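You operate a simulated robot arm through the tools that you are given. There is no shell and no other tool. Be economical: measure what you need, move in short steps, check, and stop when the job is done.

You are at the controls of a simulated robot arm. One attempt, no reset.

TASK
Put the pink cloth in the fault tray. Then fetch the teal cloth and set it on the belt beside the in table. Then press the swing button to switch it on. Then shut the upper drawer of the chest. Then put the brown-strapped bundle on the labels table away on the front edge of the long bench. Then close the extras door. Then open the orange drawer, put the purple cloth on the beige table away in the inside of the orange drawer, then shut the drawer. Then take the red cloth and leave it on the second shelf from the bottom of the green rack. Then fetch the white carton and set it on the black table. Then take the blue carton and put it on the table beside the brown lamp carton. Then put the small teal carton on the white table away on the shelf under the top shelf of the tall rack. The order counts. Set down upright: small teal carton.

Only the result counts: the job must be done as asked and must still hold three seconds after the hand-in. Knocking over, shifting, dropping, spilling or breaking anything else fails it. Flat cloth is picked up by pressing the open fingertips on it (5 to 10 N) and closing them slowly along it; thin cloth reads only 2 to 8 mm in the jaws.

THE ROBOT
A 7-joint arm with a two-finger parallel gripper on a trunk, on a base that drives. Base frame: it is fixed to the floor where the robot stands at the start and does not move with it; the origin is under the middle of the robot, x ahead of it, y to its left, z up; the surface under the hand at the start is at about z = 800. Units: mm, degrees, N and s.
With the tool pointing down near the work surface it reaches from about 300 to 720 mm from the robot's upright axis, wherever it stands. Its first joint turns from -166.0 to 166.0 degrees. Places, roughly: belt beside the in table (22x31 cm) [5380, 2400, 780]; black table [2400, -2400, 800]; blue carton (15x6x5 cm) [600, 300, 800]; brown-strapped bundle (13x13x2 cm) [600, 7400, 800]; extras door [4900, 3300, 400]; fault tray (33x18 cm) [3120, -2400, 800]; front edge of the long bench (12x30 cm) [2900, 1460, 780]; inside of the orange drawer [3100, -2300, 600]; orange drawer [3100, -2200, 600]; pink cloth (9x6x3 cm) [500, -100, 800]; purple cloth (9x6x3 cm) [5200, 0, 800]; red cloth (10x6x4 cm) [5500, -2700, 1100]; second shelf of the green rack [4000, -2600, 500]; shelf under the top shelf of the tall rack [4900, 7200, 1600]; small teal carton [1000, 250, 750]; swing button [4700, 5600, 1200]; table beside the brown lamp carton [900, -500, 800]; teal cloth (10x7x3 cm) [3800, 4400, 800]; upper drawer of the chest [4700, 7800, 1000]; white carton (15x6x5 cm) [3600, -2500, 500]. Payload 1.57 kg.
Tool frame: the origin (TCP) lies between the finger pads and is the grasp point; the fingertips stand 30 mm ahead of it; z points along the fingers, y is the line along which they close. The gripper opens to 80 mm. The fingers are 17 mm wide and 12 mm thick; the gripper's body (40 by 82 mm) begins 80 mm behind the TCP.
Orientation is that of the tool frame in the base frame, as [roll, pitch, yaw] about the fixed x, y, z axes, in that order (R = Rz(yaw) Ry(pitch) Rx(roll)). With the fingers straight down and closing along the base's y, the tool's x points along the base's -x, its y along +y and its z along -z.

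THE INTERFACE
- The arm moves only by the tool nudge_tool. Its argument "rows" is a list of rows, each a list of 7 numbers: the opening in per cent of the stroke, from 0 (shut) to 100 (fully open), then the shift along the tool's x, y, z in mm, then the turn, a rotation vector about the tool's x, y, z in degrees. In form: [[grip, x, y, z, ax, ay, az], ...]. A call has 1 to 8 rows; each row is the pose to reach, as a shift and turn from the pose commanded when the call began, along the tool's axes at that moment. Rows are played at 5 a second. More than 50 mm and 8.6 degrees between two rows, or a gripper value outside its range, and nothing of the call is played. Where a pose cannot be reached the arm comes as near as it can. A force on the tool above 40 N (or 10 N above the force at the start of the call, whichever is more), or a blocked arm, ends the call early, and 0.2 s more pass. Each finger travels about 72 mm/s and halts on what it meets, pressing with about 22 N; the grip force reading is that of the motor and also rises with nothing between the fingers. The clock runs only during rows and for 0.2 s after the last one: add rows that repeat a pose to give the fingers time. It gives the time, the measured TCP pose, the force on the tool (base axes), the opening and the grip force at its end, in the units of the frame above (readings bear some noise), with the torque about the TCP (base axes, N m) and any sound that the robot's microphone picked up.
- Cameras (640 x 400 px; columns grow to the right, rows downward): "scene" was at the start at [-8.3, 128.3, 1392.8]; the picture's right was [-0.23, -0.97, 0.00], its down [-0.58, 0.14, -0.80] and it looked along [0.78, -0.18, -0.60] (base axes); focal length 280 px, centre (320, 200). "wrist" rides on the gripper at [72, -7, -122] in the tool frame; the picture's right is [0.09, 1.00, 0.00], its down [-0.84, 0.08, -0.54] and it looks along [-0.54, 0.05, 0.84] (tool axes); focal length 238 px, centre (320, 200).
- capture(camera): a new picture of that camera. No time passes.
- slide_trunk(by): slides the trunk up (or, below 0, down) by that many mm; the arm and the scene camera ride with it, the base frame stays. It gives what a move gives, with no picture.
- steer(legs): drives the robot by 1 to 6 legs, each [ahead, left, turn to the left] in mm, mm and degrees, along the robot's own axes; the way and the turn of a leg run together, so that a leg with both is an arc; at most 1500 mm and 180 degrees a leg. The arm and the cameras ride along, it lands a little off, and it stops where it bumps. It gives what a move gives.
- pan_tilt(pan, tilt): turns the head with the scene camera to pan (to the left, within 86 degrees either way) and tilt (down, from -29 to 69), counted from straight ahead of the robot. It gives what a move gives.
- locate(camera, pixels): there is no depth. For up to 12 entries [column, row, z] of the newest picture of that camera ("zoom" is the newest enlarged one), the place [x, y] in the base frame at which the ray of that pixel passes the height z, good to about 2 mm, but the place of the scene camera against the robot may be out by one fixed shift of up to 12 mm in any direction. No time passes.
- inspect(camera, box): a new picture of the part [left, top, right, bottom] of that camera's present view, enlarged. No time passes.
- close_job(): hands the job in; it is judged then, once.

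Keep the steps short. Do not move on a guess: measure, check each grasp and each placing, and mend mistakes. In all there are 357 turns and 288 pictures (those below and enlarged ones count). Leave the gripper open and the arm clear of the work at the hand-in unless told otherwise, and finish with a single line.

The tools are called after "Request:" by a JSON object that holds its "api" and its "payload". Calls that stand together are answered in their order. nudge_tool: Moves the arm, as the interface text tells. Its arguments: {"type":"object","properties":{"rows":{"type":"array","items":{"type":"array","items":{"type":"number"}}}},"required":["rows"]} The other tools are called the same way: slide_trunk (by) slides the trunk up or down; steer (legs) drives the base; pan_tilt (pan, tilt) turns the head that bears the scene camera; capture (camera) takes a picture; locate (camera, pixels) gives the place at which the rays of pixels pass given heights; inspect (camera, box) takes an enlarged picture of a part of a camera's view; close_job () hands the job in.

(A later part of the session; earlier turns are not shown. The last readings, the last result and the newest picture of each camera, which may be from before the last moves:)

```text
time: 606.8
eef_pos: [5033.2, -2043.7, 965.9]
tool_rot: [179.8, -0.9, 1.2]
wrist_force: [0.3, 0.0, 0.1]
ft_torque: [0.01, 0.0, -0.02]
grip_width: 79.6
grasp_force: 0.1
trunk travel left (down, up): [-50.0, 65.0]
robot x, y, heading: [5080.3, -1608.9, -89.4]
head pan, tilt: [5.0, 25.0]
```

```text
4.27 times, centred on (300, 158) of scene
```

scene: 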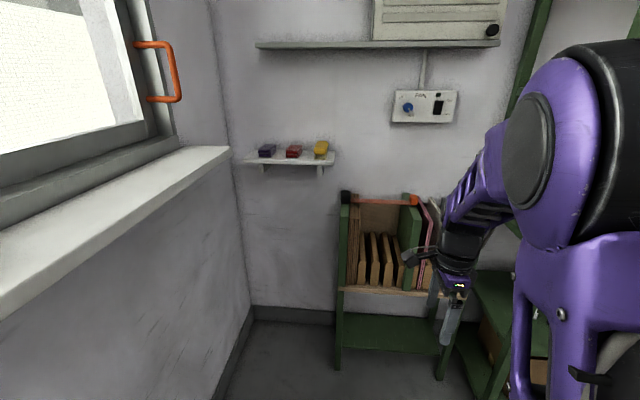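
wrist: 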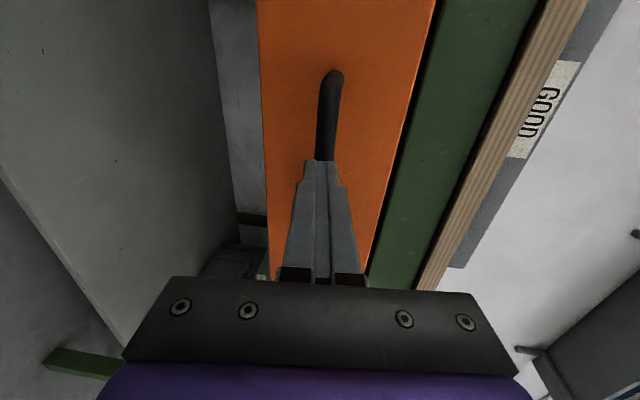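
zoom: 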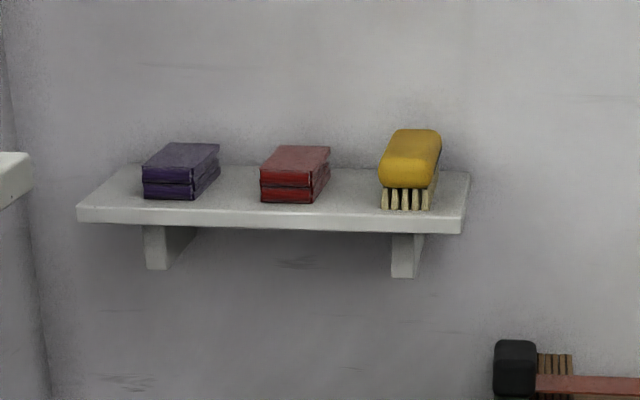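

The red cloth sits between a blue cloth and a yellow brush, narrow side along x. Turning the hand 90° back (closing along x) and rising.

Request:
{"api": "nudge_tool", "payload": {"rows": [[100, 0, 0, -30, 0, 0, -8.5], [100, 0, 0, -60, 0, 0, -17], [100, 0, 0, -90, 0, 0, -25.5], [100, 0, 0, -120, 0, 0, -34], [100, 0, 0, -150, 0, 0, -42.5], [100, 0, 0, -180, 0, 0, -51], [100, 0, 0, -200, 0, 0, -59.5], [100, 0, 0, -210, 0, 0, -68]]}}

Request:
{"api": "nudge_tool", "payload": {"rows": [[100, 0, 0, 0, 0, 0, -8], [100, 0, 0, 0, 0, 0, -15], [100, 0, 0, 0, 0, 0, -21], [100, 0, 0, 0, 0, 0, -21]]}}

Request:
{"api": "steer", "payload": {"legs": [[0, 230, -0.6], [330, 0, 0]]}}

Request:
{"api": "capture", "payload": {"camera": "wrist"}}

Request:
{"api": "capture", "payload": {"camera": "scene"}}

```text
time: 608.6
eef_pos: [5031.6, -2043.0, 1177.8]
tool_rot: [179.2, 0.0, 69.4]
wrist_force: [-0.2, 0.3, 0.8]
ft_torque: [0.01, -0.03, -0.02]
grip_width: 80.2
grasp_force: 0.1
trunk travel left (down, up): [-50.0, 65.0]
robot x, y, heading: [5083.3, -1610.5, -89.3]
head pan, tilt: [5.0, 25.0]
```

```text
time: 609.6
eef_pos: [5031.6, -2041.2, 1176.0]
tool_rot: [179.1, 0.2, 90.3]
wrist_force: [0.1, 0.1, -0.1]
ft_torque: [-0.03, 0.03, -0.03]
grip_width: 80.0
grasp_force: 0.1
trunk travel left (down, up): [-50.0, 65.0]
robot x, y, heading: [5079.7, -1608.6, -89.3]
head pan, tilt: [5.0, 25.0]
```

```text
time: 614.2
eef_pos: [5262.1, -2373.1, 1176.3]
tool_rot: [179.0, 0.4, 90.1]
wrist_force: [-0.1, 0.0, -0.7]
ft_torque: [0.02, 0.03, -0.01]
grip_width: 79.9
grasp_force: 0.0
trunk travel left (down, up): [-50.0, 65.0]
robot x, y, heading: [5314.1, -1941.9, -89.5]
head pan, tilt: [5.0, 25.0]
```

```text
134 pictures are left
```

wrist: 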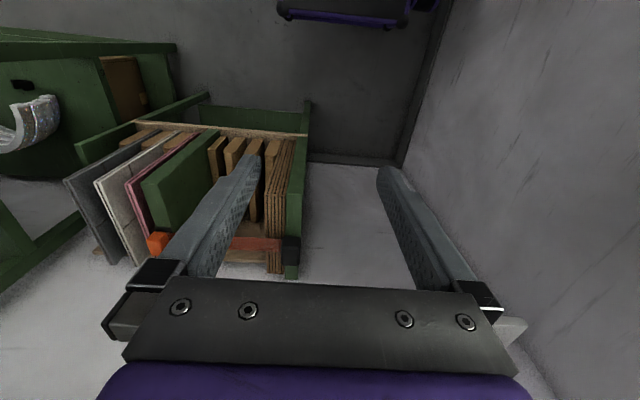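

```text
133 pictures are left
```

scene: 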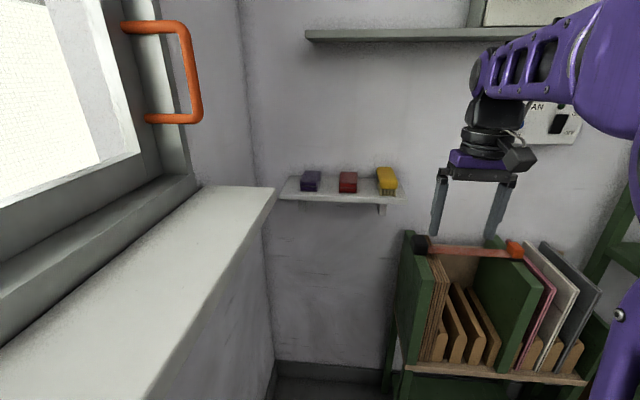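

Request:
{"api": "inspect", "payload": {"camera": "scene", "box": [270, 140, 430, 240]}}

Request:
{"api": "locate", "payload": {"camera": "scene", "pixels": [[347, 190, 1060], [347, 190, 1080], [347, 190, 1100], [347, 190, 1120], [275, 190, 1000], [150, 399, 1000]]}}

```text
4.00 times, centred on (350, 190) of scene
```

zoom: 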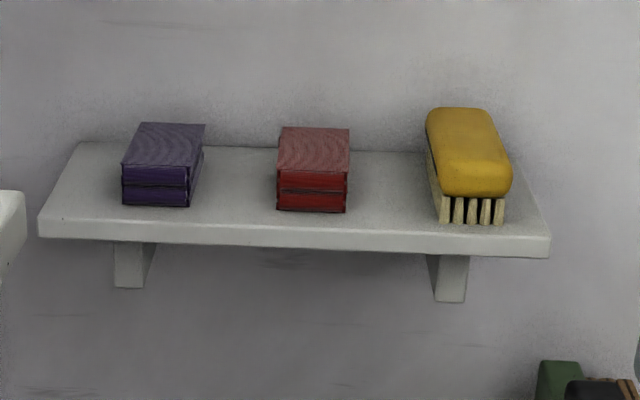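

```text
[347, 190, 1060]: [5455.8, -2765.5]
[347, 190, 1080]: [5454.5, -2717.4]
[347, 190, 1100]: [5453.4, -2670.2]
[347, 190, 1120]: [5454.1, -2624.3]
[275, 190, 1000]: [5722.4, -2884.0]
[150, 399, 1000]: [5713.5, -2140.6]
```

The shelf is deeper back than the first guess (cloth y≈-2800, shelf z≈1040). Driving ahead 170 mm and viewing with the wrist camera.

Request:
{"api": "steer", "payload": {"legs": [[170, 0, -0.5]]}}

Request:
{"api": "nudge_tool", "payload": {"rows": [[100, 0, 40, 0, 0, 0, 0], [100, 0, 80, 0, 0, 0, 0], [100, 0, 120, 0, 0, 0, 0], [100, 0, 160, 0, 0, 0, 0], [100, 0, 180, 0, 0, 0, 0]]}}

Request:
{"api": "capture", "payload": {"camera": "wrist"}}

```text
time: 615.7
eef_pos: [5257.1, -2545.4, 1176.7]
tool_rot: [179.1, 0.4, 89.3]
wrist_force: [1.4, 0.9, -0.5]
ft_torque: [0.0, -0.01, -0.02]
grip_width: 80.1
grasp_force: 0.1
trunk travel left (down, up): [-50.0, 65.0]
robot x, y, heading: [5311.7, -2115.9, -90.2]
head pan, tilt: [5.0, 25.0]
```

```text
time: 616.9
eef_pos: [5436.8, -2546.1, 1178.4]
tool_rot: [179.1, 0.4, 89.4]
wrist_force: [0.0, 0.7, 0.6]
ft_torque: [0.0, -0.01, -0.04]
grip_width: 79.8
grasp_force: 0.1
trunk travel left (down, up): [-50.0, 65.0]
robot x, y, heading: [5313.6, -2111.8, -90.0]
head pan, tilt: [5.0, 25.0]
```

```text
131 pictures are left
```

wrist: 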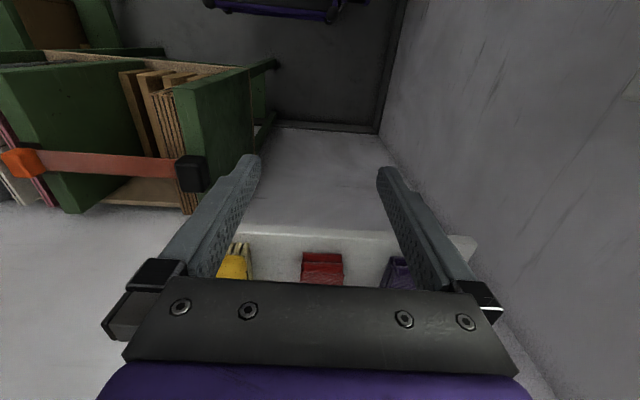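

The cloth is right ahead at col 323. Tilting the hand forward 35°.

Request:
{"api": "nudge_tool", "payload": {"rows": [[100, 0, 0, 0, 0, -7, 0], [100, 0, 0, 0, 0, -14, 0], [100, 0, 0, 0, 0, -21, 0], [100, 0, 0, 0, 0, -28, 0], [100, 0, 0, 0, 0, -35, 0], [100, 0, 0, 0, 0, -35, 0]]}}

Request:
{"api": "capture", "payload": {"camera": "wrist"}}

```text
time: 618.3
eef_pos: [5441.1, -2546.2, 1179.2]
tool_rot: [178.8, 35.3, 89.2]
wrist_force: [-0.5, 0.7, -0.7]
ft_torque: [0.0, 0.05, -0.03]
grip_width: 79.8
grasp_force: 0.0
trunk travel left (down, up): [-50.0, 65.0]
robot x, y, heading: [5314.2, -2111.0, -90.0]
head pan, tilt: [5.0, 25.0]
```

```text
130 pictures are left
```

wrist: 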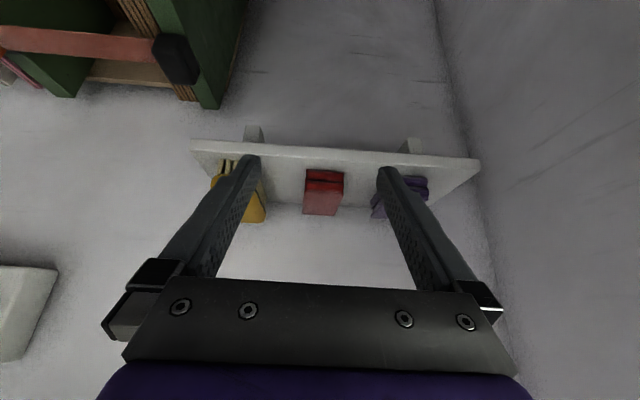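

Estimated cloth front edge (y≈-2775, top z≈1058). Moving 110 mm forward for a nearer look.

Request:
{"api": "nudge_tool", "payload": {"rows": [[100, -31, 0, 21, 0, 0, 0], [100, -61, 0, 43, 0, 0, 0], [100, -90, 0, 64, 0, 0, 0], [100, -90, 0, 64, 0, 0, 0]]}}

Request:
{"api": "capture", "payload": {"camera": "wrist"}}

```text
time: 619.3
eef_pos: [5437.0, -2658.1, 1179.3]
tool_rot: [178.8, 35.4, 88.8]
wrist_force: [0.1, -0.5, -0.4]
ft_torque: [0.02, 0.02, 0.01]
grip_width: 79.7
grasp_force: 0.1
trunk travel left (down, up): [-50.0, 65.0]
robot x, y, heading: [5314.5, -2110.9, -90.2]
head pan, tilt: [5.0, 25.0]
```

```text
129 pictures are left
```

wrist: 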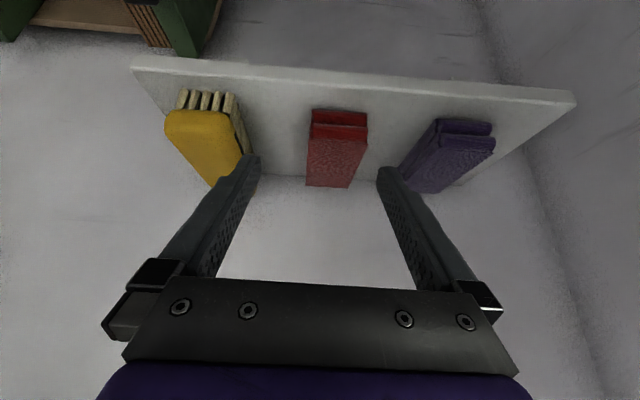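

Request:
{"api": "locate", "payload": {"camera": "wrist", "pixels": [[310, 138, 1060], [366, 140, 1060], [347, 187, 1060], [307, 185, 1060], [243, 150, 1055], [405, 165, 1055], [311, 110, 1018], [367, 112, 1018], [340, 70, 1015]]}}

```text
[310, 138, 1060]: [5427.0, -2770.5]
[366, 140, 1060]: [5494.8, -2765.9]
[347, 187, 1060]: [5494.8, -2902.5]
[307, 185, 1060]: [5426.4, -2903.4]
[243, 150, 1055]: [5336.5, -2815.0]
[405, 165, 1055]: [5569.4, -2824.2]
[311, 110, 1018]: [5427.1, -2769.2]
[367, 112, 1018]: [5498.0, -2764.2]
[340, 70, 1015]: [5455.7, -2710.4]
```

Cloth: x 5427–5495, front y -2768, shelf top z≈1018; neighbours ≥70 mm away. Moving above it (z≈1110).

Request:
{"api": "nudge_tool", "payload": {"rows": [[100, -19, 9, 34, 0, 0, 0], [100, -38, 18, 69, 0, 0, 0], [100, -57, 27, 104, 0, 0, 0], [100, -75, 27, 138, 0, 0, 0], [100, -75, 27, 138, 0, 0, 0]]}}

Request:
{"api": "capture", "payload": {"camera": "wrist"}}

Request:
{"api": "capture", "payload": {"camera": "scene"}}

```text
time: 620.5
eef_pos: [5462.0, -2801.1, 1112.9]
tool_rot: [178.9, 35.4, 88.8]
wrist_force: [0.7, -0.7, 0.2]
ft_torque: [0.01, -0.03, 0.0]
grip_width: 80.2
grasp_force: 0.1
trunk travel left (down, up): [-50.0, 65.0]
robot x, y, heading: [5317.4, -2114.4, -89.9]
head pan, tilt: [5.0, 25.0]
```

```text
128 pictures are left
```

wrist: 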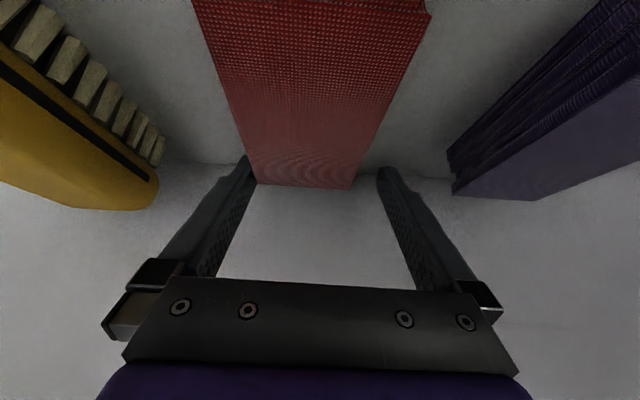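

```text
127 pictures are left
```

scene: 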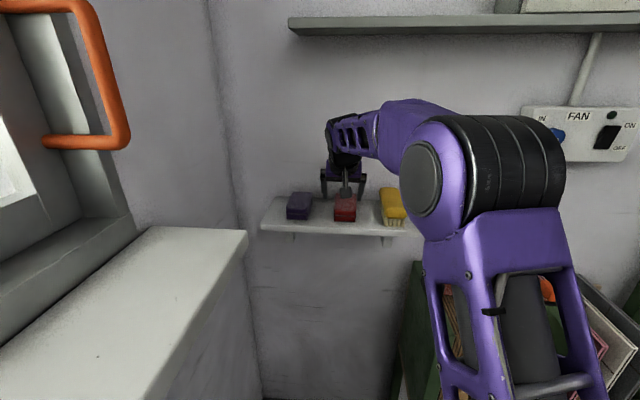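

Request:
{"api": "locate", "payload": {"camera": "wrist", "pixels": [[257, 185, 1060], [353, 188, 1060], [222, 80, 1060], [405, 80, 1060], [195, 0, 1060], [430, 10, 1060], [250, 150, 1060], [372, 150, 1060]]}}

```text
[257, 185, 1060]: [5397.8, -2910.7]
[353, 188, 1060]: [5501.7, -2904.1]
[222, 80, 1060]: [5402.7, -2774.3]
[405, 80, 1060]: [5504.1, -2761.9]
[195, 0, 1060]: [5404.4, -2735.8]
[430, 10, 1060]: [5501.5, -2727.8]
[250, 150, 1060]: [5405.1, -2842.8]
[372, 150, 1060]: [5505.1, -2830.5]
```

The sizes don't agree with z=1060; the cloth must be higher. Re-evaluating with other heights.

Request:
{"api": "locate", "payload": {"camera": "wrist", "pixels": [[257, 185, 1110], [353, 188, 1110], [195, 3, 1110], [430, 10, 1110], [257, 185, 1100], [353, 188, 1100], [195, 3, 1100], [430, 10, 1100]]}}

Request:
{"api": "inspect", "payload": {"camera": "scene", "box": [250, 130, 410, 250]}}

```text
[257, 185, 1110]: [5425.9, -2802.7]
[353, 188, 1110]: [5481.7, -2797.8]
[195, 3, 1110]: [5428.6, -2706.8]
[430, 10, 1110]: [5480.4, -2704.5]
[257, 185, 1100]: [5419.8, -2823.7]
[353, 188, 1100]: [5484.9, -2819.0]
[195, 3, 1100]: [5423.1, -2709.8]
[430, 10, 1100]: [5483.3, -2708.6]
```

```text
3.33 times, centred on (330, 190) of scene
```

zoom: 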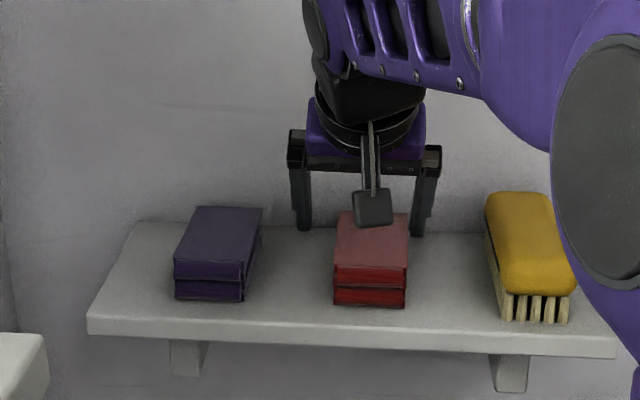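

With z≈1105 the size fits: cloth x 5424–5482, y -2707…-2812. Rising first, then moving back 56 mm above its middle.

Request:
{"api": "nudge_tool", "payload": {"rows": [[100, -20, 0, -28, 0, 0, 0], [100, -40, 0, -57, 0, 0, 0], [100, -18, -5, -73, 0, 0, 0], [100, 5, -9, -89, 0, 0, 0], [100, 5, -9, -89, 0, 0, 0]]}}

Request:
{"api": "capture", "payload": {"camera": "wrist"}}

```text
time: 621.7
eef_pos: [5453.5, -2743.3, 1182.0]
tool_rot: [178.9, 35.5, 88.9]
wrist_force: [0.0, 0.5, 0.2]
ft_torque: [-0.02, 0.02, -0.03]
grip_width: 80.1
grasp_force: 0.0
trunk travel left (down, up): [-50.0, 65.0]
robot x, y, heading: [5312.3, -2114.8, -90.1]
head pan, tilt: [5.0, 25.0]
```

```text
125 pictures are left
```

wrist: 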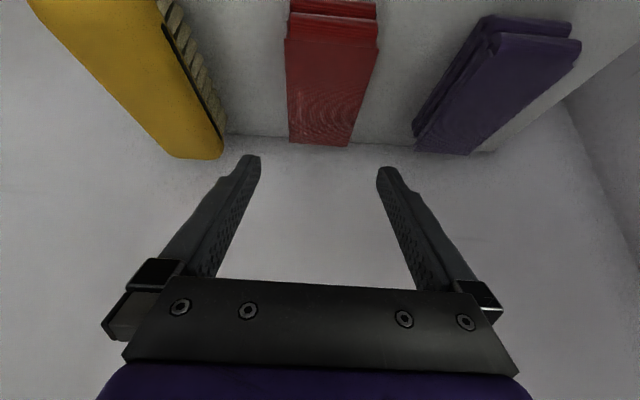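

Request:
{"api": "locate", "payload": {"camera": "wrist", "pixels": [[290, 142, 1105], [350, 146, 1105], [286, 40, 1105], [378, 48, 1105], [290, 142, 1095], [350, 146, 1095], [286, 40, 1095], [378, 48, 1095], [222, 135, 1070], [290, 5, 1065]]}}

```text
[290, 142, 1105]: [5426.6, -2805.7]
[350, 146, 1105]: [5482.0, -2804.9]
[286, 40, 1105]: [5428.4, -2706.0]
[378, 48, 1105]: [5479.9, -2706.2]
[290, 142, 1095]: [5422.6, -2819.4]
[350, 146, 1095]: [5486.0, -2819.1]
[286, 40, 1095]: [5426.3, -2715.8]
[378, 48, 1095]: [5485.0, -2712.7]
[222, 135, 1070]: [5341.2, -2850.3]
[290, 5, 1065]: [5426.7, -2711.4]
```

Consistent (top ≈1100, centre (5455,-2760)). Descending vertically 84 mm.

Request:
{"api": "nudge_tool", "payload": {"rows": [[100, 15, 2, 21, 0, 0, 0], [100, 29, 2, 41, 0, 0, 0], [100, 40, 2, 56, 0, 0, 0], [100, 48, 2, 68, 0, 0, 0], [100, 48, 2, 68, 0, 0, 0]]}}

Request:
{"api": "capture", "payload": {"camera": "wrist"}}

```text
time: 622.8
eef_pos: [5456.6, -2745.3, 1108.8]
tool_rot: [178.7, 36.8, 88.8]
wrist_force: [-0.4, 8.4, 13.1]
ft_torque: [0.1, 0.62, -0.48]
grip_width: 79.8
grasp_force: 0.1
trunk travel left (down, up): [-50.0, 65.0]
robot x, y, heading: [5311.4, -2113.5, -89.9]
head pan, tilt: [5.0, 25.0]
stopped in row 5: the force on the tool passed its limit at 43 N (the readings are from after the stop); the commanded pose is now the measured one
```

```text
124 pictures are left
```

wrist: 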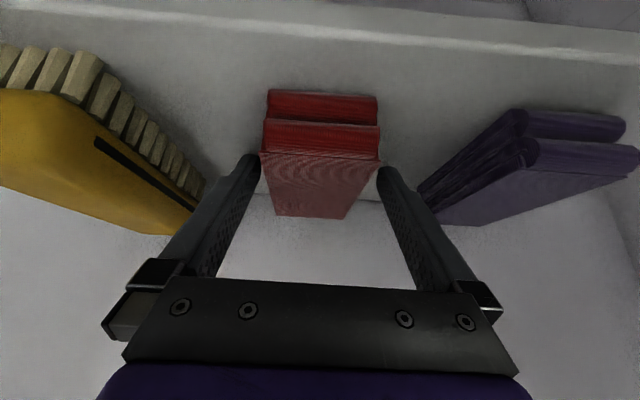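

Tips touched the shelf at TCP z≈1109; the cloth lies between the fingers. Easing up 2 mm and closing.

Request:
{"api": "nudge_tool", "payload": {"rows": [[100, -1.5, 0, -2, 0, 0, 0], [80, -1.5, 0, -2, 0, 0, 0], [60, -1.5, 0, -2, 0, 0, 0], [40, -1.5, 0, -2, 0, 0, 0], [20, -1.5, 0, -2, 0, 0, 0], [10, -1.5, 0, -2, 0, 0, 0]]}}

Request:
{"api": "nudge_tool", "payload": {"rows": [[10, -12, 0, -17, 0, 0, 0], [10, -24, 0, -33, 0, 0, 0], [10, -36, 0, -50, 0, 0, 0], [10, -10, 0, -70, 0, 0, 0], [10, 25, 0, -95, 0, 0, 0], [10, 60, 0, -120, 0, 0, 0], [10, 95, 0, -145, 0, 0, 0]]}}

Request:
{"api": "capture", "payload": {"camera": "wrist"}}

```text
time: 624.2
eef_pos: [5455.9, -2745.4, 1110.4]
tool_rot: [178.6, 36.4, 88.8]
wrist_force: [-7.3, -1.1, 12.3]
ft_torque: [-0.14, 0.58, -0.08]
grip_width: 53.4
grasp_force: 22.0
trunk travel left (down, up): [-50.0, 65.0]
robot x, y, heading: [5316.6, -2113.6, -90.0]
head pan, tilt: [5.0, 25.0]
```

```text
time: 625.8
eef_pos: [5460.0, -2585.6, 1163.5]
tool_rot: [178.9, 35.8, 89.0]
wrist_force: [-0.1, -0.1, -1.3]
ft_torque: [0.02, 0.02, -0.01]
grip_width: 53.2
grasp_force: 22.1
trunk travel left (down, up): [-50.0, 65.0]
robot x, y, heading: [5314.2, -2110.0, -90.1]
head pan, tilt: [5.0, 25.0]
```

```text
123 pictures are left
```

wrist: 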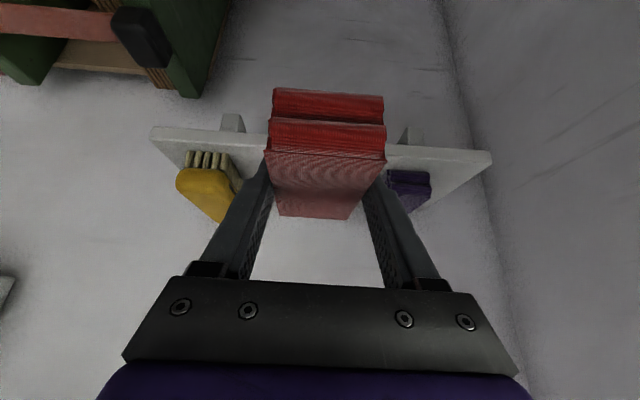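

Red cloth held (53 mm). Backing out and strafing right to x≈4100 in front of the green rack.

Request:
{"api": "steer", "payload": {"legs": [[-480, 0, 0], [0, -1240, 0]]}}

Request:
{"api": "pan_tilt", "payload": {"pan": 0, "tilt": 40}}

Request:
{"api": "capture", "payload": {"camera": "scene"}}

```text
time: 640.3
eef_pos: [4224.2, -2094.3, 1165.8]
tool_rot: [178.9, 36.2, 87.8]
wrist_force: [-0.4, 0.4, 0.5]
ft_torque: [-0.01, -0.03, -0.03]
grip_width: 52.8
grasp_force: 21.7
trunk travel left (down, up): [-50.0, 65.0]
robot x, y, heading: [4087.3, -1616.0, -91.0]
head pan, tilt: [5.0, 25.0]
```

```text
time: 641.1
eef_pos: [4223.9, -2094.8, 1164.3]
tool_rot: [178.8, 35.8, 87.8]
wrist_force: [-0.5, 0.2, -0.2]
ft_torque: [0.03, 0.0, -0.01]
grip_width: 53.2
grasp_force: 22.3
trunk travel left (down, up): [-50.0, 65.0]
robot x, y, heading: [4087.8, -1621.6, -91.1]
head pan, tilt: [0.0, 40.0]
```

```text
122 pictures are left
```

scene: 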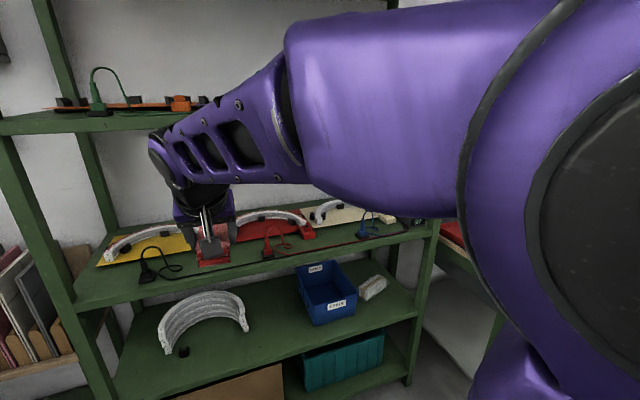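

Request:
{"api": "locate", "payload": {"camera": "scene", "pixels": [[248, 328, 500], [163, 345, 500], [183, 355, 500], [312, 322, 500], [280, 335, 500], [118, 372, 500], [418, 315, 500], [80, 305, 900], [420, 232, 900], [180, 366, 500]]}}

```text
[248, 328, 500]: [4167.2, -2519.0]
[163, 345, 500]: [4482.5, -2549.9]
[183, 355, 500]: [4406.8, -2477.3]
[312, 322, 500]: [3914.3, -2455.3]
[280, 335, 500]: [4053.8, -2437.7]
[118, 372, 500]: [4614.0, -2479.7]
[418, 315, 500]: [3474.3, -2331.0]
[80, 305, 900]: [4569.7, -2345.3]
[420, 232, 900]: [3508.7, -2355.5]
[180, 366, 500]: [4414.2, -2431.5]
```

Free spot between the arch's foot (4167) and the blue box (3914): x≈4042. Lowering the arm in front of the rack and shifting right.

Request:
{"api": "nudge_tool", "payload": {"rows": [[10, 25, -18, 36, 0, 0, 0], [10, 50, -37, 71, 0, 0, 0], [10, 75, -56, 107, 0, 0, 0], [10, 100, -75, 142, 0, 0, 0], [10, 125, -94, 178, 0, 0, 0], [10, 150, -112, 213, 0, 0, 0], [10, 173, -131, 245, 0, 0, 0], [10, 195, -150, 277, 0, 0, 0]]}}

Request:
{"api": "nudge_tool", "payload": {"rows": [[10, 26, 0, 36, 0, 0, 0], [10, 53, 0, 73, 0, 0, 0], [10, 80, 0, 110, 0, 0, 0], [10, 106, 0, 146, 0, 0, 0], [10, 125, 0, 172, 0, 0, 0]]}}

Request:
{"api": "steer", "payload": {"legs": [[150, 0, 1], [0, -25, 0]]}}

Request:
{"api": "capture", "payload": {"camera": "scene"}}

Request:
{"api": "capture", "payload": {"camera": "wrist"}}

```text
time: 642.9
eef_pos: [4081.9, -2097.1, 824.2]
tool_rot: [178.9, 36.3, 87.8]
wrist_force: [1.2, 0.7, 0.2]
ft_torque: [0.01, 0.01, 0.0]
grip_width: 53.0
grasp_force: 21.9
trunk travel left (down, up): [-50.0, 65.0]
robot x, y, heading: [4089.7, -1617.0, -91.3]
head pan, tilt: [0.0, 40.0]
```

```text
time: 644.1
eef_pos: [4080.2, -2096.7, 611.9]
tool_rot: [178.8, 36.1, 87.8]
wrist_force: [0.4, 0.1, 0.6]
ft_torque: [-0.01, -0.02, -0.02]
grip_width: 53.0
grasp_force: 21.8
trunk travel left (down, up): [-50.0, 65.0]
robot x, y, heading: [4089.5, -1620.7, -91.2]
head pan, tilt: [0.0, 40.0]
```

```text
time: 646.0
eef_pos: [4063.5, -2248.1, 612.2]
tool_rot: [178.8, 36.1, 88.9]
wrist_force: [0.4, -1.3, -0.2]
ft_torque: [0.04, -0.01, -0.01]
grip_width: 53.4
grasp_force: 22.0
trunk travel left (down, up): [-50.0, 65.0]
robot x, y, heading: [4064.3, -1770.5, -90.2]
head pan, tilt: [0.0, 40.0]
```

```text
121 pictures are left
```

scene: 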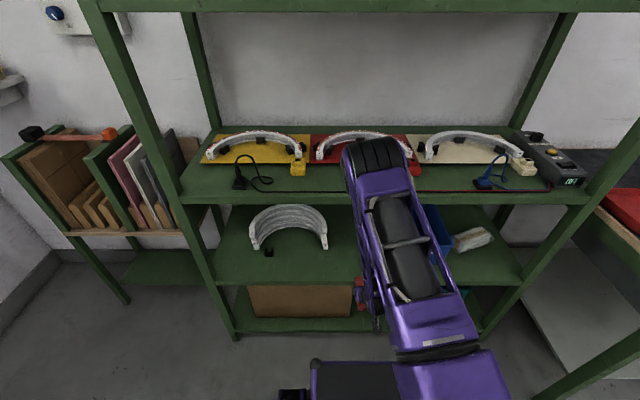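

```text
120 pictures are left
```

wrist: 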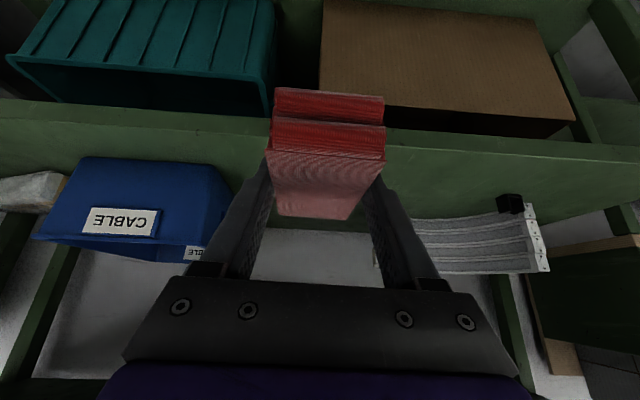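

The gap between the blue box and the arch is straight ahead (cols 235–410). Checking distances.

Request:
{"api": "locate", "payload": {"camera": "wrist", "pixels": [[232, 195, 550], [225, 160, 500], [415, 220, 500], [410, 250, 500], [320, 118, 500], [200, 170, 500], [450, 160, 500], [450, 165, 480]]}}

```text
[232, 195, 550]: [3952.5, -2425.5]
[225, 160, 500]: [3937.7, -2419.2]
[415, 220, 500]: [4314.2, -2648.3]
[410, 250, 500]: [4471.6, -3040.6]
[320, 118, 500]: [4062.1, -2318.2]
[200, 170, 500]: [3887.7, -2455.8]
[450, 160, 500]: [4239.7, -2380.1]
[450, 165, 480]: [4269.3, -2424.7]
```

Clear. Moving forward 190 mm into the shelf opening at z≈612.

Request:
{"api": "nudge_tool", "payload": {"rows": [[10, -31, 0, 23, 0, 0, 0], [10, -62, 0, 45, 0, 0, 0], [10, -93, 0, 68, 0, 0, 0], [10, -124, 0, 90, 0, 0, 0], [10, -154, 0, 112, 0, 0, 0], [10, -154, 0, 112, 0, 0, 0]]}}

Request:
{"api": "capture", "payload": {"camera": "wrist"}}

Request:
{"api": "capture", "payload": {"camera": "scene"}}

```text
time: 647.4
eef_pos: [4063.2, -2438.7, 612.9]
tool_rot: [178.8, 36.1, 88.9]
wrist_force: [-0.2, 0.5, -0.5]
ft_torque: [-0.01, 0.01, 0.0]
grip_width: 52.8
grasp_force: 22.1
trunk travel left (down, up): [-50.0, 65.0]
robot x, y, heading: [4060.1, -1769.1, -89.9]
head pan, tilt: [0.0, 40.0]
```

```text
119 pictures are left
```

wrist: 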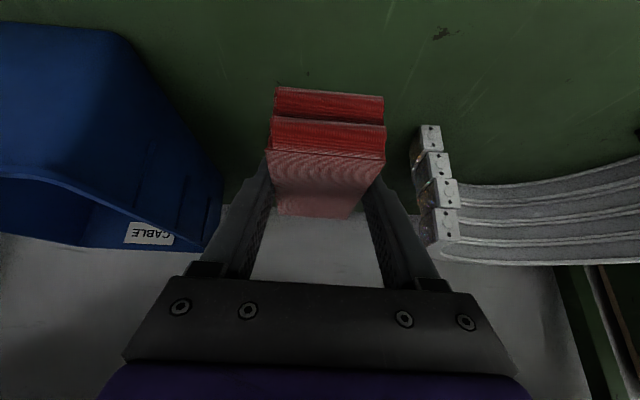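

```text
118 pictures are left
```

scene: 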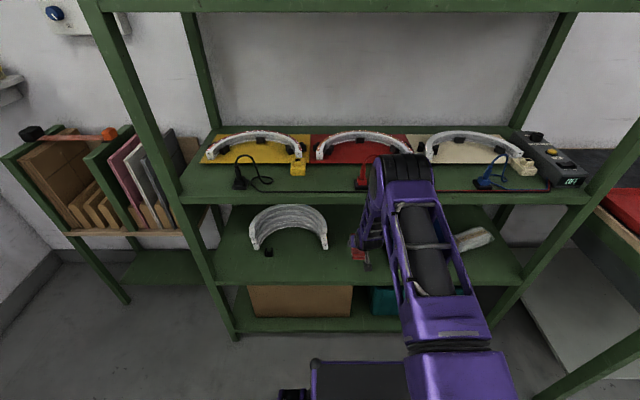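

Centred well enough; shifting 8 mm toward the box and lowering 70 mm.

Request:
{"api": "nudge_tool", "payload": {"rows": [[10, 10, -4, 14, 0, 0, 0], [10, 21, -8, 28, 0, 0, 0], [10, 31, -8, 43, 0, 0, 0], [10, 38, -8, 52, 0, 0, 0], [10, 41, -8, 57, 0, 0, 0]]}}

```text
time: 648.6
eef_pos: [4055.6, -2439.8, 542.6]
tool_rot: [178.8, 36.1, 89.0]
wrist_force: [-0.9, -0.2, 0.4]
ft_torque: [0.03, 0.01, 0.03]
grip_width: 53.2
grasp_force: 21.5
trunk travel left (down, up): [-50.0, 65.0]
robot x, y, heading: [4064.9, -1768.1, -90.2]
head pan, tilt: [0.0, 40.0]
```

Request:
{"api": "nudge_tool", "payload": {"rows": [[10, 2.4, 0, 3.2, 0, 0, 0], [10, 4.7, 0, 6.5, 0, 0, 0], [10, 7, 0, 9.7, 0, 0, 0], [10, 8.8, 0, 12, 0, 0, 0]]}}

```text
time: 649.6
eef_pos: [4054.9, -2441.0, 530.7]
tool_rot: [178.8, 36.5, 88.9]
wrist_force: [-0.3, 5.2, 16.5]
ft_torque: [-0.12, 0.46, -0.08]
grip_width: 53.3
grasp_force: 22.3
trunk travel left (down, up): [-50.0, 65.0]
robot x, y, heading: [4061.2, -1772.2, -90.1]
head pan, tilt: [0.0, 40.0]
```

Contact at z≈531. Easing 1.5 mm, releasing, rising and drawing back.

Request:
{"api": "nudge_tool", "payload": {"rows": [[10, -1, 0, -1.4, 0, 0, 0], [75, -1, 0, -1.4, 0, 0, 0], [92, -1, 0, -1.4, 0, 0, 0], [92, -1, 0, -1.4, 0, 0, 0]]}}

Request:
{"api": "nudge_tool", "payload": {"rows": [[92, -14, 0, -20, 0, 0, 0], [92, -28, 0, -40, 0, 0, 0], [92, -40, 0, -56, 0, 0, 0], [92, -10, 0, -78, 0, 0, 0], [92, 22, 0, -100, 0, 0, 0], [92, 53, 0, -123, 0, 0, 0], [92, 85, 0, -146, 0, 0, 0], [92, 115, 0, -168, 0, 0, 0]]}}

Request:
{"api": "capture", "payload": {"camera": "wrist"}}

```text
time: 650.6
eef_pos: [4057.5, -2439.6, 530.9]
tool_rot: [178.8, 36.2, 88.9]
wrist_force: [12.0, 1.2, 14.1]
ft_torque: [-0.13, 0.12, 0.1]
grip_width: 62.8
grasp_force: 0.1
trunk travel left (down, up): [-50.0, 65.0]
robot x, y, heading: [4059.7, -1771.3, -90.0]
head pan, tilt: [0.0, 40.0]
```

```text
time: 652.4
eef_pos: [4057.0, -2248.6, 595.3]
tool_rot: [178.8, 36.2, 88.9]
wrist_force: [0.4, -0.9, -0.8]
ft_torque: [0.02, 0.01, -0.03]
grip_width: 73.7
grasp_force: 0.1
trunk travel left (down, up): [-50.0, 65.0]
robot x, y, heading: [4058.3, -1773.2, -89.8]
head pan, tilt: [0.0, 40.0]
```

```text
117 pictures are left
```

wrist: 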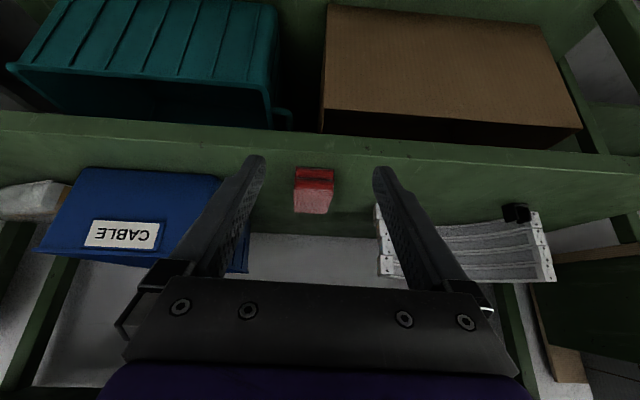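

The red cloth lies on the second shelf. Next the white carton on the same shelf. Strafing right 370 mm to see it.

Request:
{"api": "steer", "payload": {"legs": [[0, -370, 0]]}}

Request:
{"api": "capture", "payload": {"camera": "wrist"}}

Request:
{"api": "capture", "payload": {"camera": "scene"}}

```text
time: 656.5
eef_pos: [3680.9, -2248.7, 595.7]
tool_rot: [178.8, 36.2, 88.9]
wrist_force: [-0.2, -0.1, 0.3]
ft_torque: [0.01, -0.04, 0.0]
grip_width: 73.7
grasp_force: 0.1
trunk travel left (down, up): [-50.0, 65.0]
robot x, y, heading: [3688.9, -1768.7, -90.0]
head pan, tilt: [0.0, 40.0]
```

```text
116 pictures are left
```

wrist: 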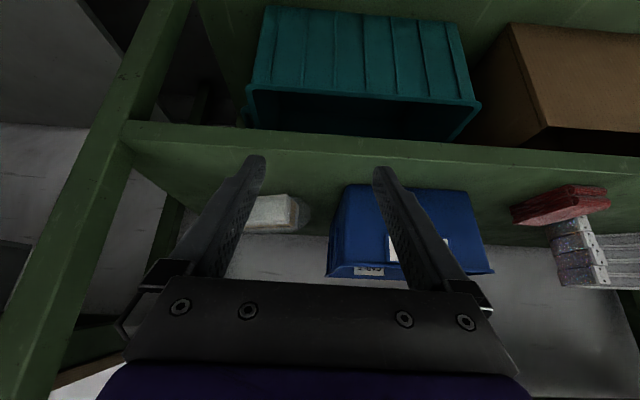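

```text
115 pictures are left
```

scene: 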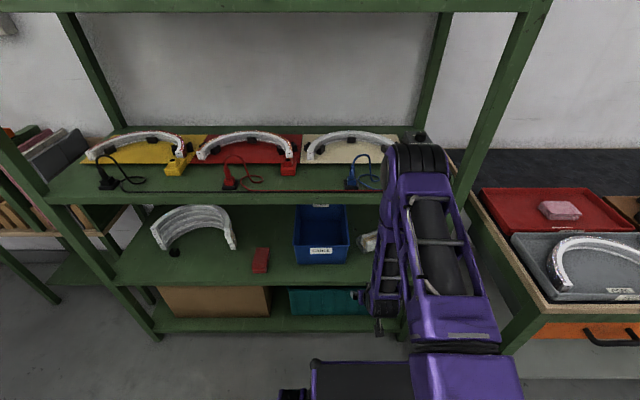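

The carton is behind my left finger at (265,213). Shifting 75 mm right for a clear view.

Request:
{"api": "nudge_tool", "payload": {"rows": [[100, 0, -40, 0, 0, 0, 0], [100, 0, -75, 0, 0, 0, 0], [100, 0, -75, 0, 0, 0, 0]]}}

Request:
{"api": "capture", "payload": {"camera": "wrist"}}

Request:
{"api": "inspect", "payload": {"camera": "wrist", "box": [230, 150, 410, 270]}}

```text
time: 657.3
eef_pos: [3607.0, -2247.0, 593.6]
tool_rot: [178.8, 36.1, 89.0]
wrist_force: [0.2, -0.3, 0.3]
ft_torque: [0.01, 0.01, 0.02]
grip_width: 79.9
grasp_force: 0.1
trunk travel left (down, up): [-50.0, 65.0]
robot x, y, heading: [3688.4, -1769.8, -90.0]
head pan, tilt: [0.0, 40.0]
```

```text
114 pictures are left
```

wrist: 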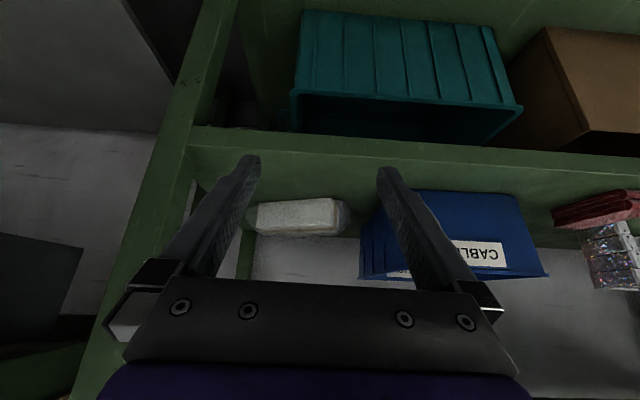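

```text
3.33 times, centred on (320, 210) of wrist
```

zoom: 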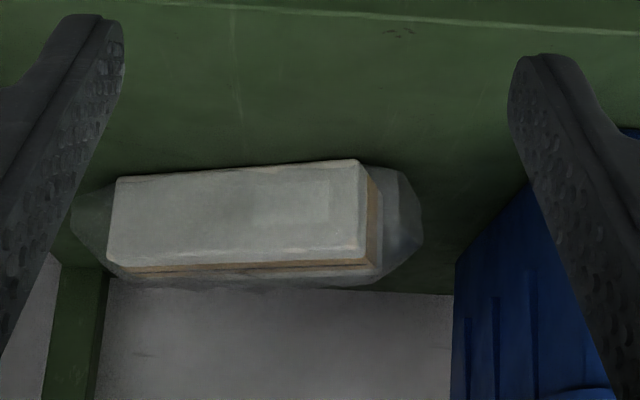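

Request:
{"api": "locate", "payload": {"camera": "zoom", "pixels": [[118, 178, 510], [360, 160, 510], [108, 258, 555], [375, 262, 555], [118, 178, 550], [360, 160, 550], [455, 260, 500], [70, 250, 500]]}}

```text
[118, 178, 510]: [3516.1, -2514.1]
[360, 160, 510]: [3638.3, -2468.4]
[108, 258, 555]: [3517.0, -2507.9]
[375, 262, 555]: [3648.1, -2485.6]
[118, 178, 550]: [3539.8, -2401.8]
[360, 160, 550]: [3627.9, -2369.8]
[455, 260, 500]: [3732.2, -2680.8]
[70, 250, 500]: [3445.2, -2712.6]
```

The carton (wrapped, long axis nearly along x, ≈15° turned) can't be straddled from above under the next shelf. Plan: with the hand tilted strongly, push its right end backward so it turns end-on, then grip it across its 6 cm. First tilting 20° more with fingers closed.

Request:
{"api": "nudge_tool", "payload": {"rows": [[60, 0, 0, 0, 0, -7, 0], [30, 0, 0, 0, 0, -14, 0], [0, 0, 0, 0, 0, -21, 0], [0, 0, 0, 0, 0, -21, 0]]}}

Request:
{"api": "capture", "payload": {"camera": "wrist"}}

```text
time: 658.3
eef_pos: [3606.3, -2246.6, 594.8]
tool_rot: [178.2, 57.2, 88.1]
wrist_force: [-0.4, -0.1, -0.1]
ft_torque: [0.0, 0.01, -0.01]
grip_width: 0.0
grasp_force: 21.2
trunk travel left (down, up): [-50.0, 65.0]
robot x, y, heading: [3689.9, -1773.3, -90.1]
head pan, tilt: [0.0, 40.0]
```

```text
112 pictures are left
```

wrist: 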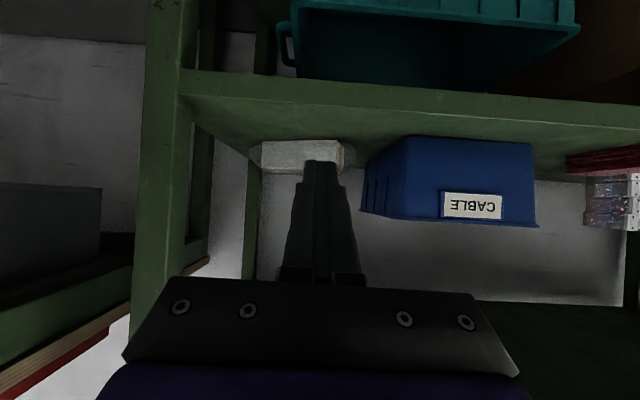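

Request:
{"api": "locate", "payload": {"camera": "wrist", "pixels": [[263, 143, 505], [338, 141, 505], [262, 172, 550], [340, 170, 550], [192, 90, 500], [380, 160, 500], [195, 75, 480]]}}

```text
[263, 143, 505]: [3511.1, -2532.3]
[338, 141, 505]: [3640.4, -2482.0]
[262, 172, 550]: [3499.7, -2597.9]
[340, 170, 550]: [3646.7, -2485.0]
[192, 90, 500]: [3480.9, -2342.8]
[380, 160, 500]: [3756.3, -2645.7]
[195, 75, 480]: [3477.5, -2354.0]
```

Post inner edge x≈3480, so I'll push at x≈3545 with the hand yawed 20° leaning away from the post. Yawing first.

Request:
{"api": "nudge_tool", "payload": {"rows": [[0, 0, 0, 0, 5.6, 0, 3.6], [0, 0, 0, 0, 11.2, 0, 7.2], [0, 0, 0, 0, 16.8, 0, 10.9], [0, 0, 0, 0, 16.8, 0, 10.9]]}}

```text
time: 659.3
eef_pos: [3607.7, -2246.8, 594.5]
tool_rot: [178.3, 56.8, 68.0]
wrist_force: [0.4, 0.8, -0.1]
ft_torque: [-0.02, -0.02, 0.02]
grip_width: 0.0
grasp_force: 21.5
trunk travel left (down, up): [-50.0, 65.0]
robot x, y, heading: [3689.9, -1768.3, -89.9]
head pan, tilt: [0.0, 40.0]
```

Moving in front of the carton's right end.

Request:
{"api": "nudge_tool", "payload": {"rows": [[0, -13, 5, 39, 0, 0, 0], [0, -26, 9, 79, 0, 0, 0], [0, -39, 14, 118, 0, 0, 0], [0, -52, 18, 158, 0, 0, 0], [0, -64, 23, 197, 0, 0, 0], [0, -64, 23, 197, 0, 0, 0]]}}

Request:
{"api": "capture", "payload": {"camera": "wrist"}}

Request:
{"api": "capture", "payload": {"camera": "scene"}}

```text
time: 660.7
eef_pos: [3559.5, -2442.1, 539.8]
tool_rot: [178.4, 56.7, 68.1]
wrist_force: [0.4, -0.8, 0.7]
ft_torque: [-0.01, -0.02, -0.03]
grip_width: 0.0
grasp_force: 20.9
trunk travel left (down, up): [-50.0, 65.0]
robot x, y, heading: [3688.0, -1770.3, -90.1]
head pan, tilt: [0.0, 40.0]
```

```text
111 pictures are left
```

wrist: 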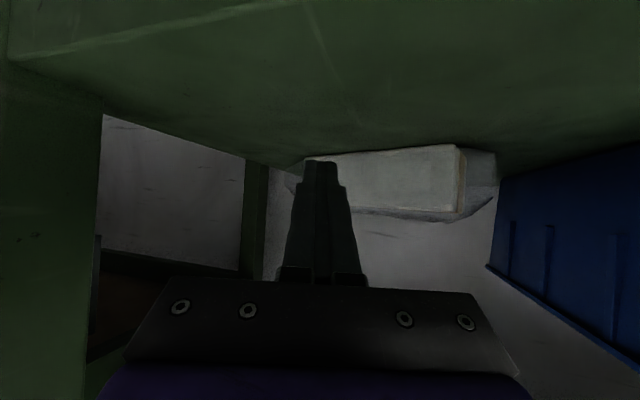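

```text
110 pictures are left
```

scene: 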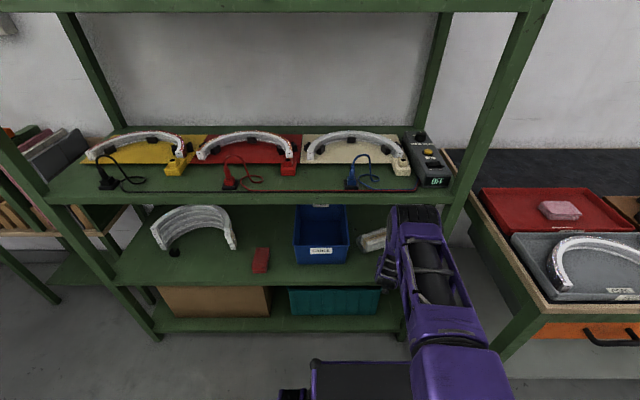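

The tip faces the carton's right end. Pushing it back 70 mm.

Request:
{"api": "nudge_tool", "payload": {"rows": [[0, -8, 6, 12, 0, 0, 0], [0, -15, 11, 23, 0, 0, 0], [0, -22, 16, 34, 0, 0, 0], [0, -29, 21, 45, 0, 0, 0], [0, -36, 26, 54, 0, 0, 0]]}}

Request:
{"api": "capture", "payload": {"camera": "wrist"}}

```text
time: 661.9
eef_pos: [3561.4, -2513.1, 542.5]
tool_rot: [178.2, 56.8, 68.1]
wrist_force: [0.7, -0.3, -0.7]
ft_torque: [0.01, 0.0, -0.02]
grip_width: 0.0
grasp_force: 21.6
trunk travel left (down, up): [-50.0, 65.0]
robot x, y, heading: [3690.0, -1770.1, -90.0]
head pan, tilt: [0.0, 40.0]
```

```text
109 pictures are left
```

wrist: 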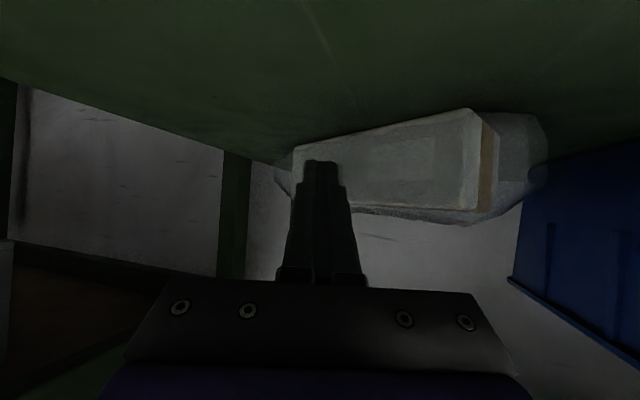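

It turns. Pushing 50 mm more.

Request:
{"api": "nudge_tool", "payload": {"rows": [[0, -7, 5, 11, 0, 0, 0], [0, -14, 10, 21, 0, 0, 0], [0, -20, 15, 31, 0, 0, 0], [0, -26, 19, 40, 0, 0, 0]]}}

Request:
{"api": "capture", "payload": {"camera": "wrist"}}

Request:
{"api": "inspect", "payload": {"camera": "scene", "box": [280, 180, 440, 300]}}

```text
time: 662.9
eef_pos: [3563.6, -2563.5, 542.1]
tool_rot: [178.2, 56.8, 68.1]
wrist_force: [0.4, 0.1, 0.4]
ft_torque: [-0.02, 0.01, -0.01]
grip_width: 0.0
grasp_force: 21.8
trunk travel left (down, up): [-50.0, 65.0]
robot x, y, heading: [3692.1, -1772.4, -90.0]
head pan, tilt: [0.0, 40.0]
```

```text
108 pictures are left
```

wrist: 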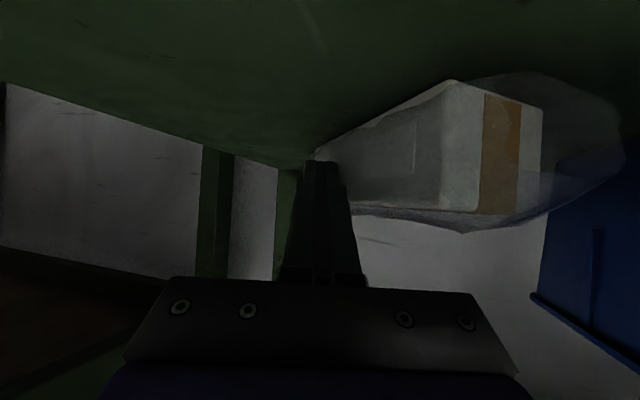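

```text
3.33 times, centred on (360, 240) of scene
```

zoom: 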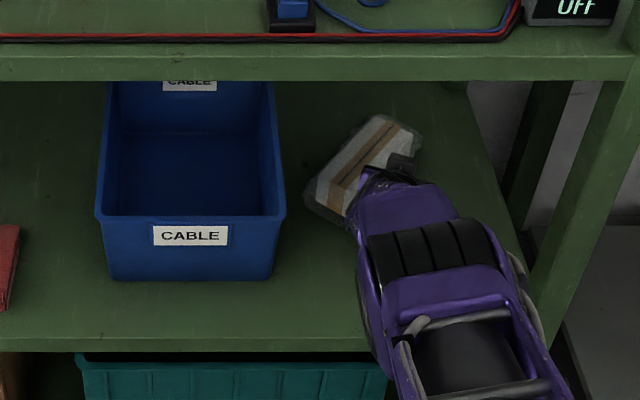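

The carton has turned end-on. Withdrawing to look.

Request:
{"api": "nudge_tool", "payload": {"rows": [[0, 17, -12, -26, 0, 0, 0], [0, 34, -25, -52, 0, 0, 0], [0, 51, -37, -78, 0, 0, 0], [20, 60, -50, -110, 0, 0, 0], [50, 65, -62, -145, 0, 0, 0], [100, 70, -70, -175, 0, 0, 0], [100, 80, -70, -205, 0, 0, 0]]}}

Request:
{"api": "capture", "payload": {"camera": "wrist"}}

Request:
{"api": "inspect", "payload": {"camera": "scene", "box": [280, 180, 440, 300]}}

```text
time: 664.5
eef_pos: [3571.6, -2335.7, 584.6]
tool_rot: [178.3, 56.8, 68.2]
wrist_force: [0.9, -0.5, 0.9]
ft_torque: [0.02, 0.0, -0.01]
grip_width: 80.1
grasp_force: 0.1
trunk travel left (down, up): [-50.0, 65.0]
robot x, y, heading: [3690.6, -1770.0, -90.2]
head pan, tilt: [0.0, 40.0]
```

```text
106 pictures are left
```

wrist: 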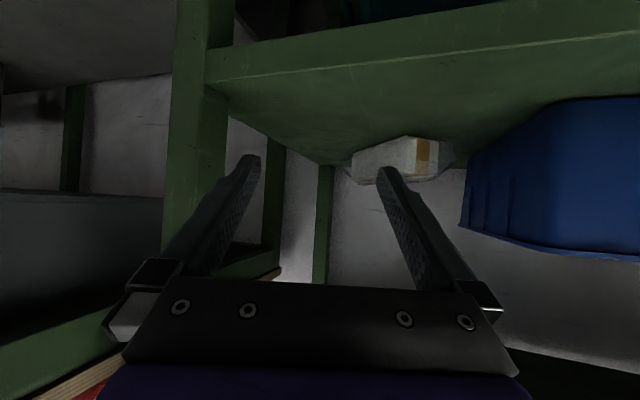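

```text
3.33 times, centred on (360, 240) of scene
```

zoom: 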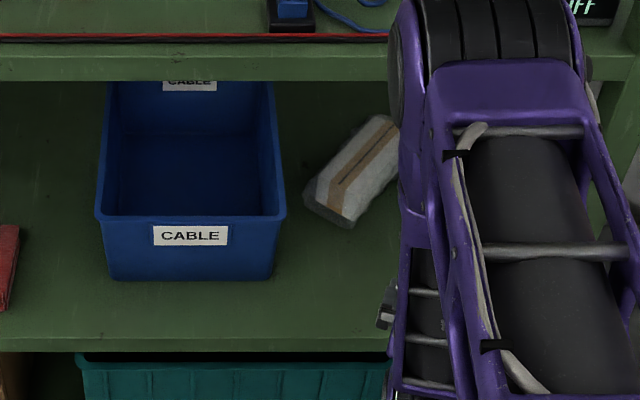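

Request:
{"api": "locate", "payload": {"camera": "zoom", "pixels": [[338, 193, 550], [390, 124, 550], [312, 188, 545], [352, 222, 545], [365, 128, 550], [268, 275, 500], [285, 215, 590]]}}

```text
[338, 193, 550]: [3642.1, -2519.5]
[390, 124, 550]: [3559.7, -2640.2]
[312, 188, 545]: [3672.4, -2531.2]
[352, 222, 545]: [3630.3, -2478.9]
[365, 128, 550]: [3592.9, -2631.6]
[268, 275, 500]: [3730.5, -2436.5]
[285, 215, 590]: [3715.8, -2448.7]
```

Carton now: axis from (3642,-2519) to (3560,-2640). I'll yaw 8° more to align, then come in along the finger direction. First yaw and stage.

Request:
{"api": "nudge_tool", "payload": {"rows": [[100, 0, 0, 0, 3.4, 0, 2.2], [100, 0, 0, 0, 6.7, 0, 4.4], [100, 0, 0, 0, 6.7, 0, 4.4]]}}

```text
time: 665.3
eef_pos: [3571.4, -2336.6, 585.9]
tool_rot: [178.4, 56.5, 60.1]
wrist_force: [-0.6, 0.1, 0.0]
ft_torque: [-0.01, 0.0, -0.02]
grip_width: 79.6
grasp_force: 0.1
trunk travel left (down, up): [-50.0, 65.0]
robot x, y, heading: [3691.6, -1771.9, -90.2]
head pan, tilt: [0.0, 40.0]
```

Request:
{"api": "nudge_tool", "payload": {"rows": [[100, -3, 34, -26, 0, 0, 0], [100, -6, 68, -51, 0, 0, 0], [100, -9, 102, -77, 0, 0, 0], [100, -28, 125, -42, 0, 0, 0], [100, -48, 149, -6, 0, 0, 0], [100, -48, 149, -6, 0, 0, 0]]}}

Request:
{"api": "capture", "payload": {"camera": "wrist"}}

Request:
{"api": "capture", "payload": {"camera": "scene"}}

```text
time: 666.7
eef_pos: [3689.3, -2426.9, 632.9]
tool_rot: [178.3, 57.0, 59.7]
wrist_force: [-14.2, 9.1, 15.2]
ft_torque: [-0.31, -0.33, -0.06]
grip_width: 65.1
grasp_force: 0.1
trunk travel left (down, up): [-50.0, 65.0]
robot x, y, heading: [3684.6, -1769.5, -90.1]
head pan, tilt: [0.0, 40.0]
```

```text
104 pictures are left
```

wrist: 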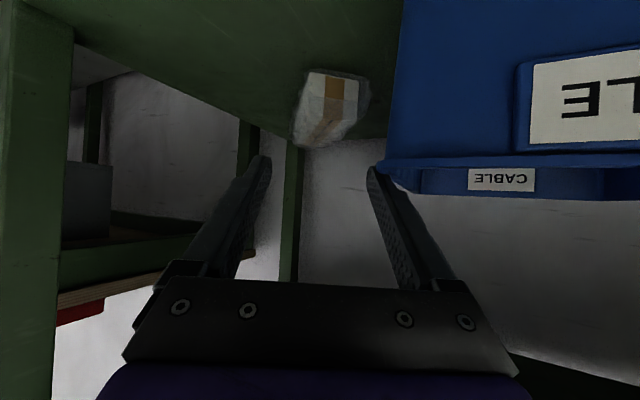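

```text
103 pictures are left
```

scene: 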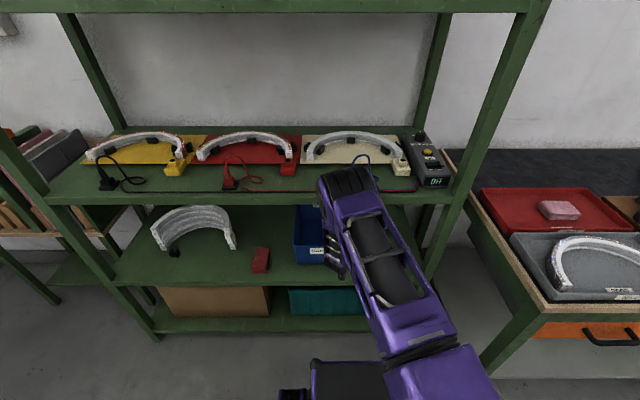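

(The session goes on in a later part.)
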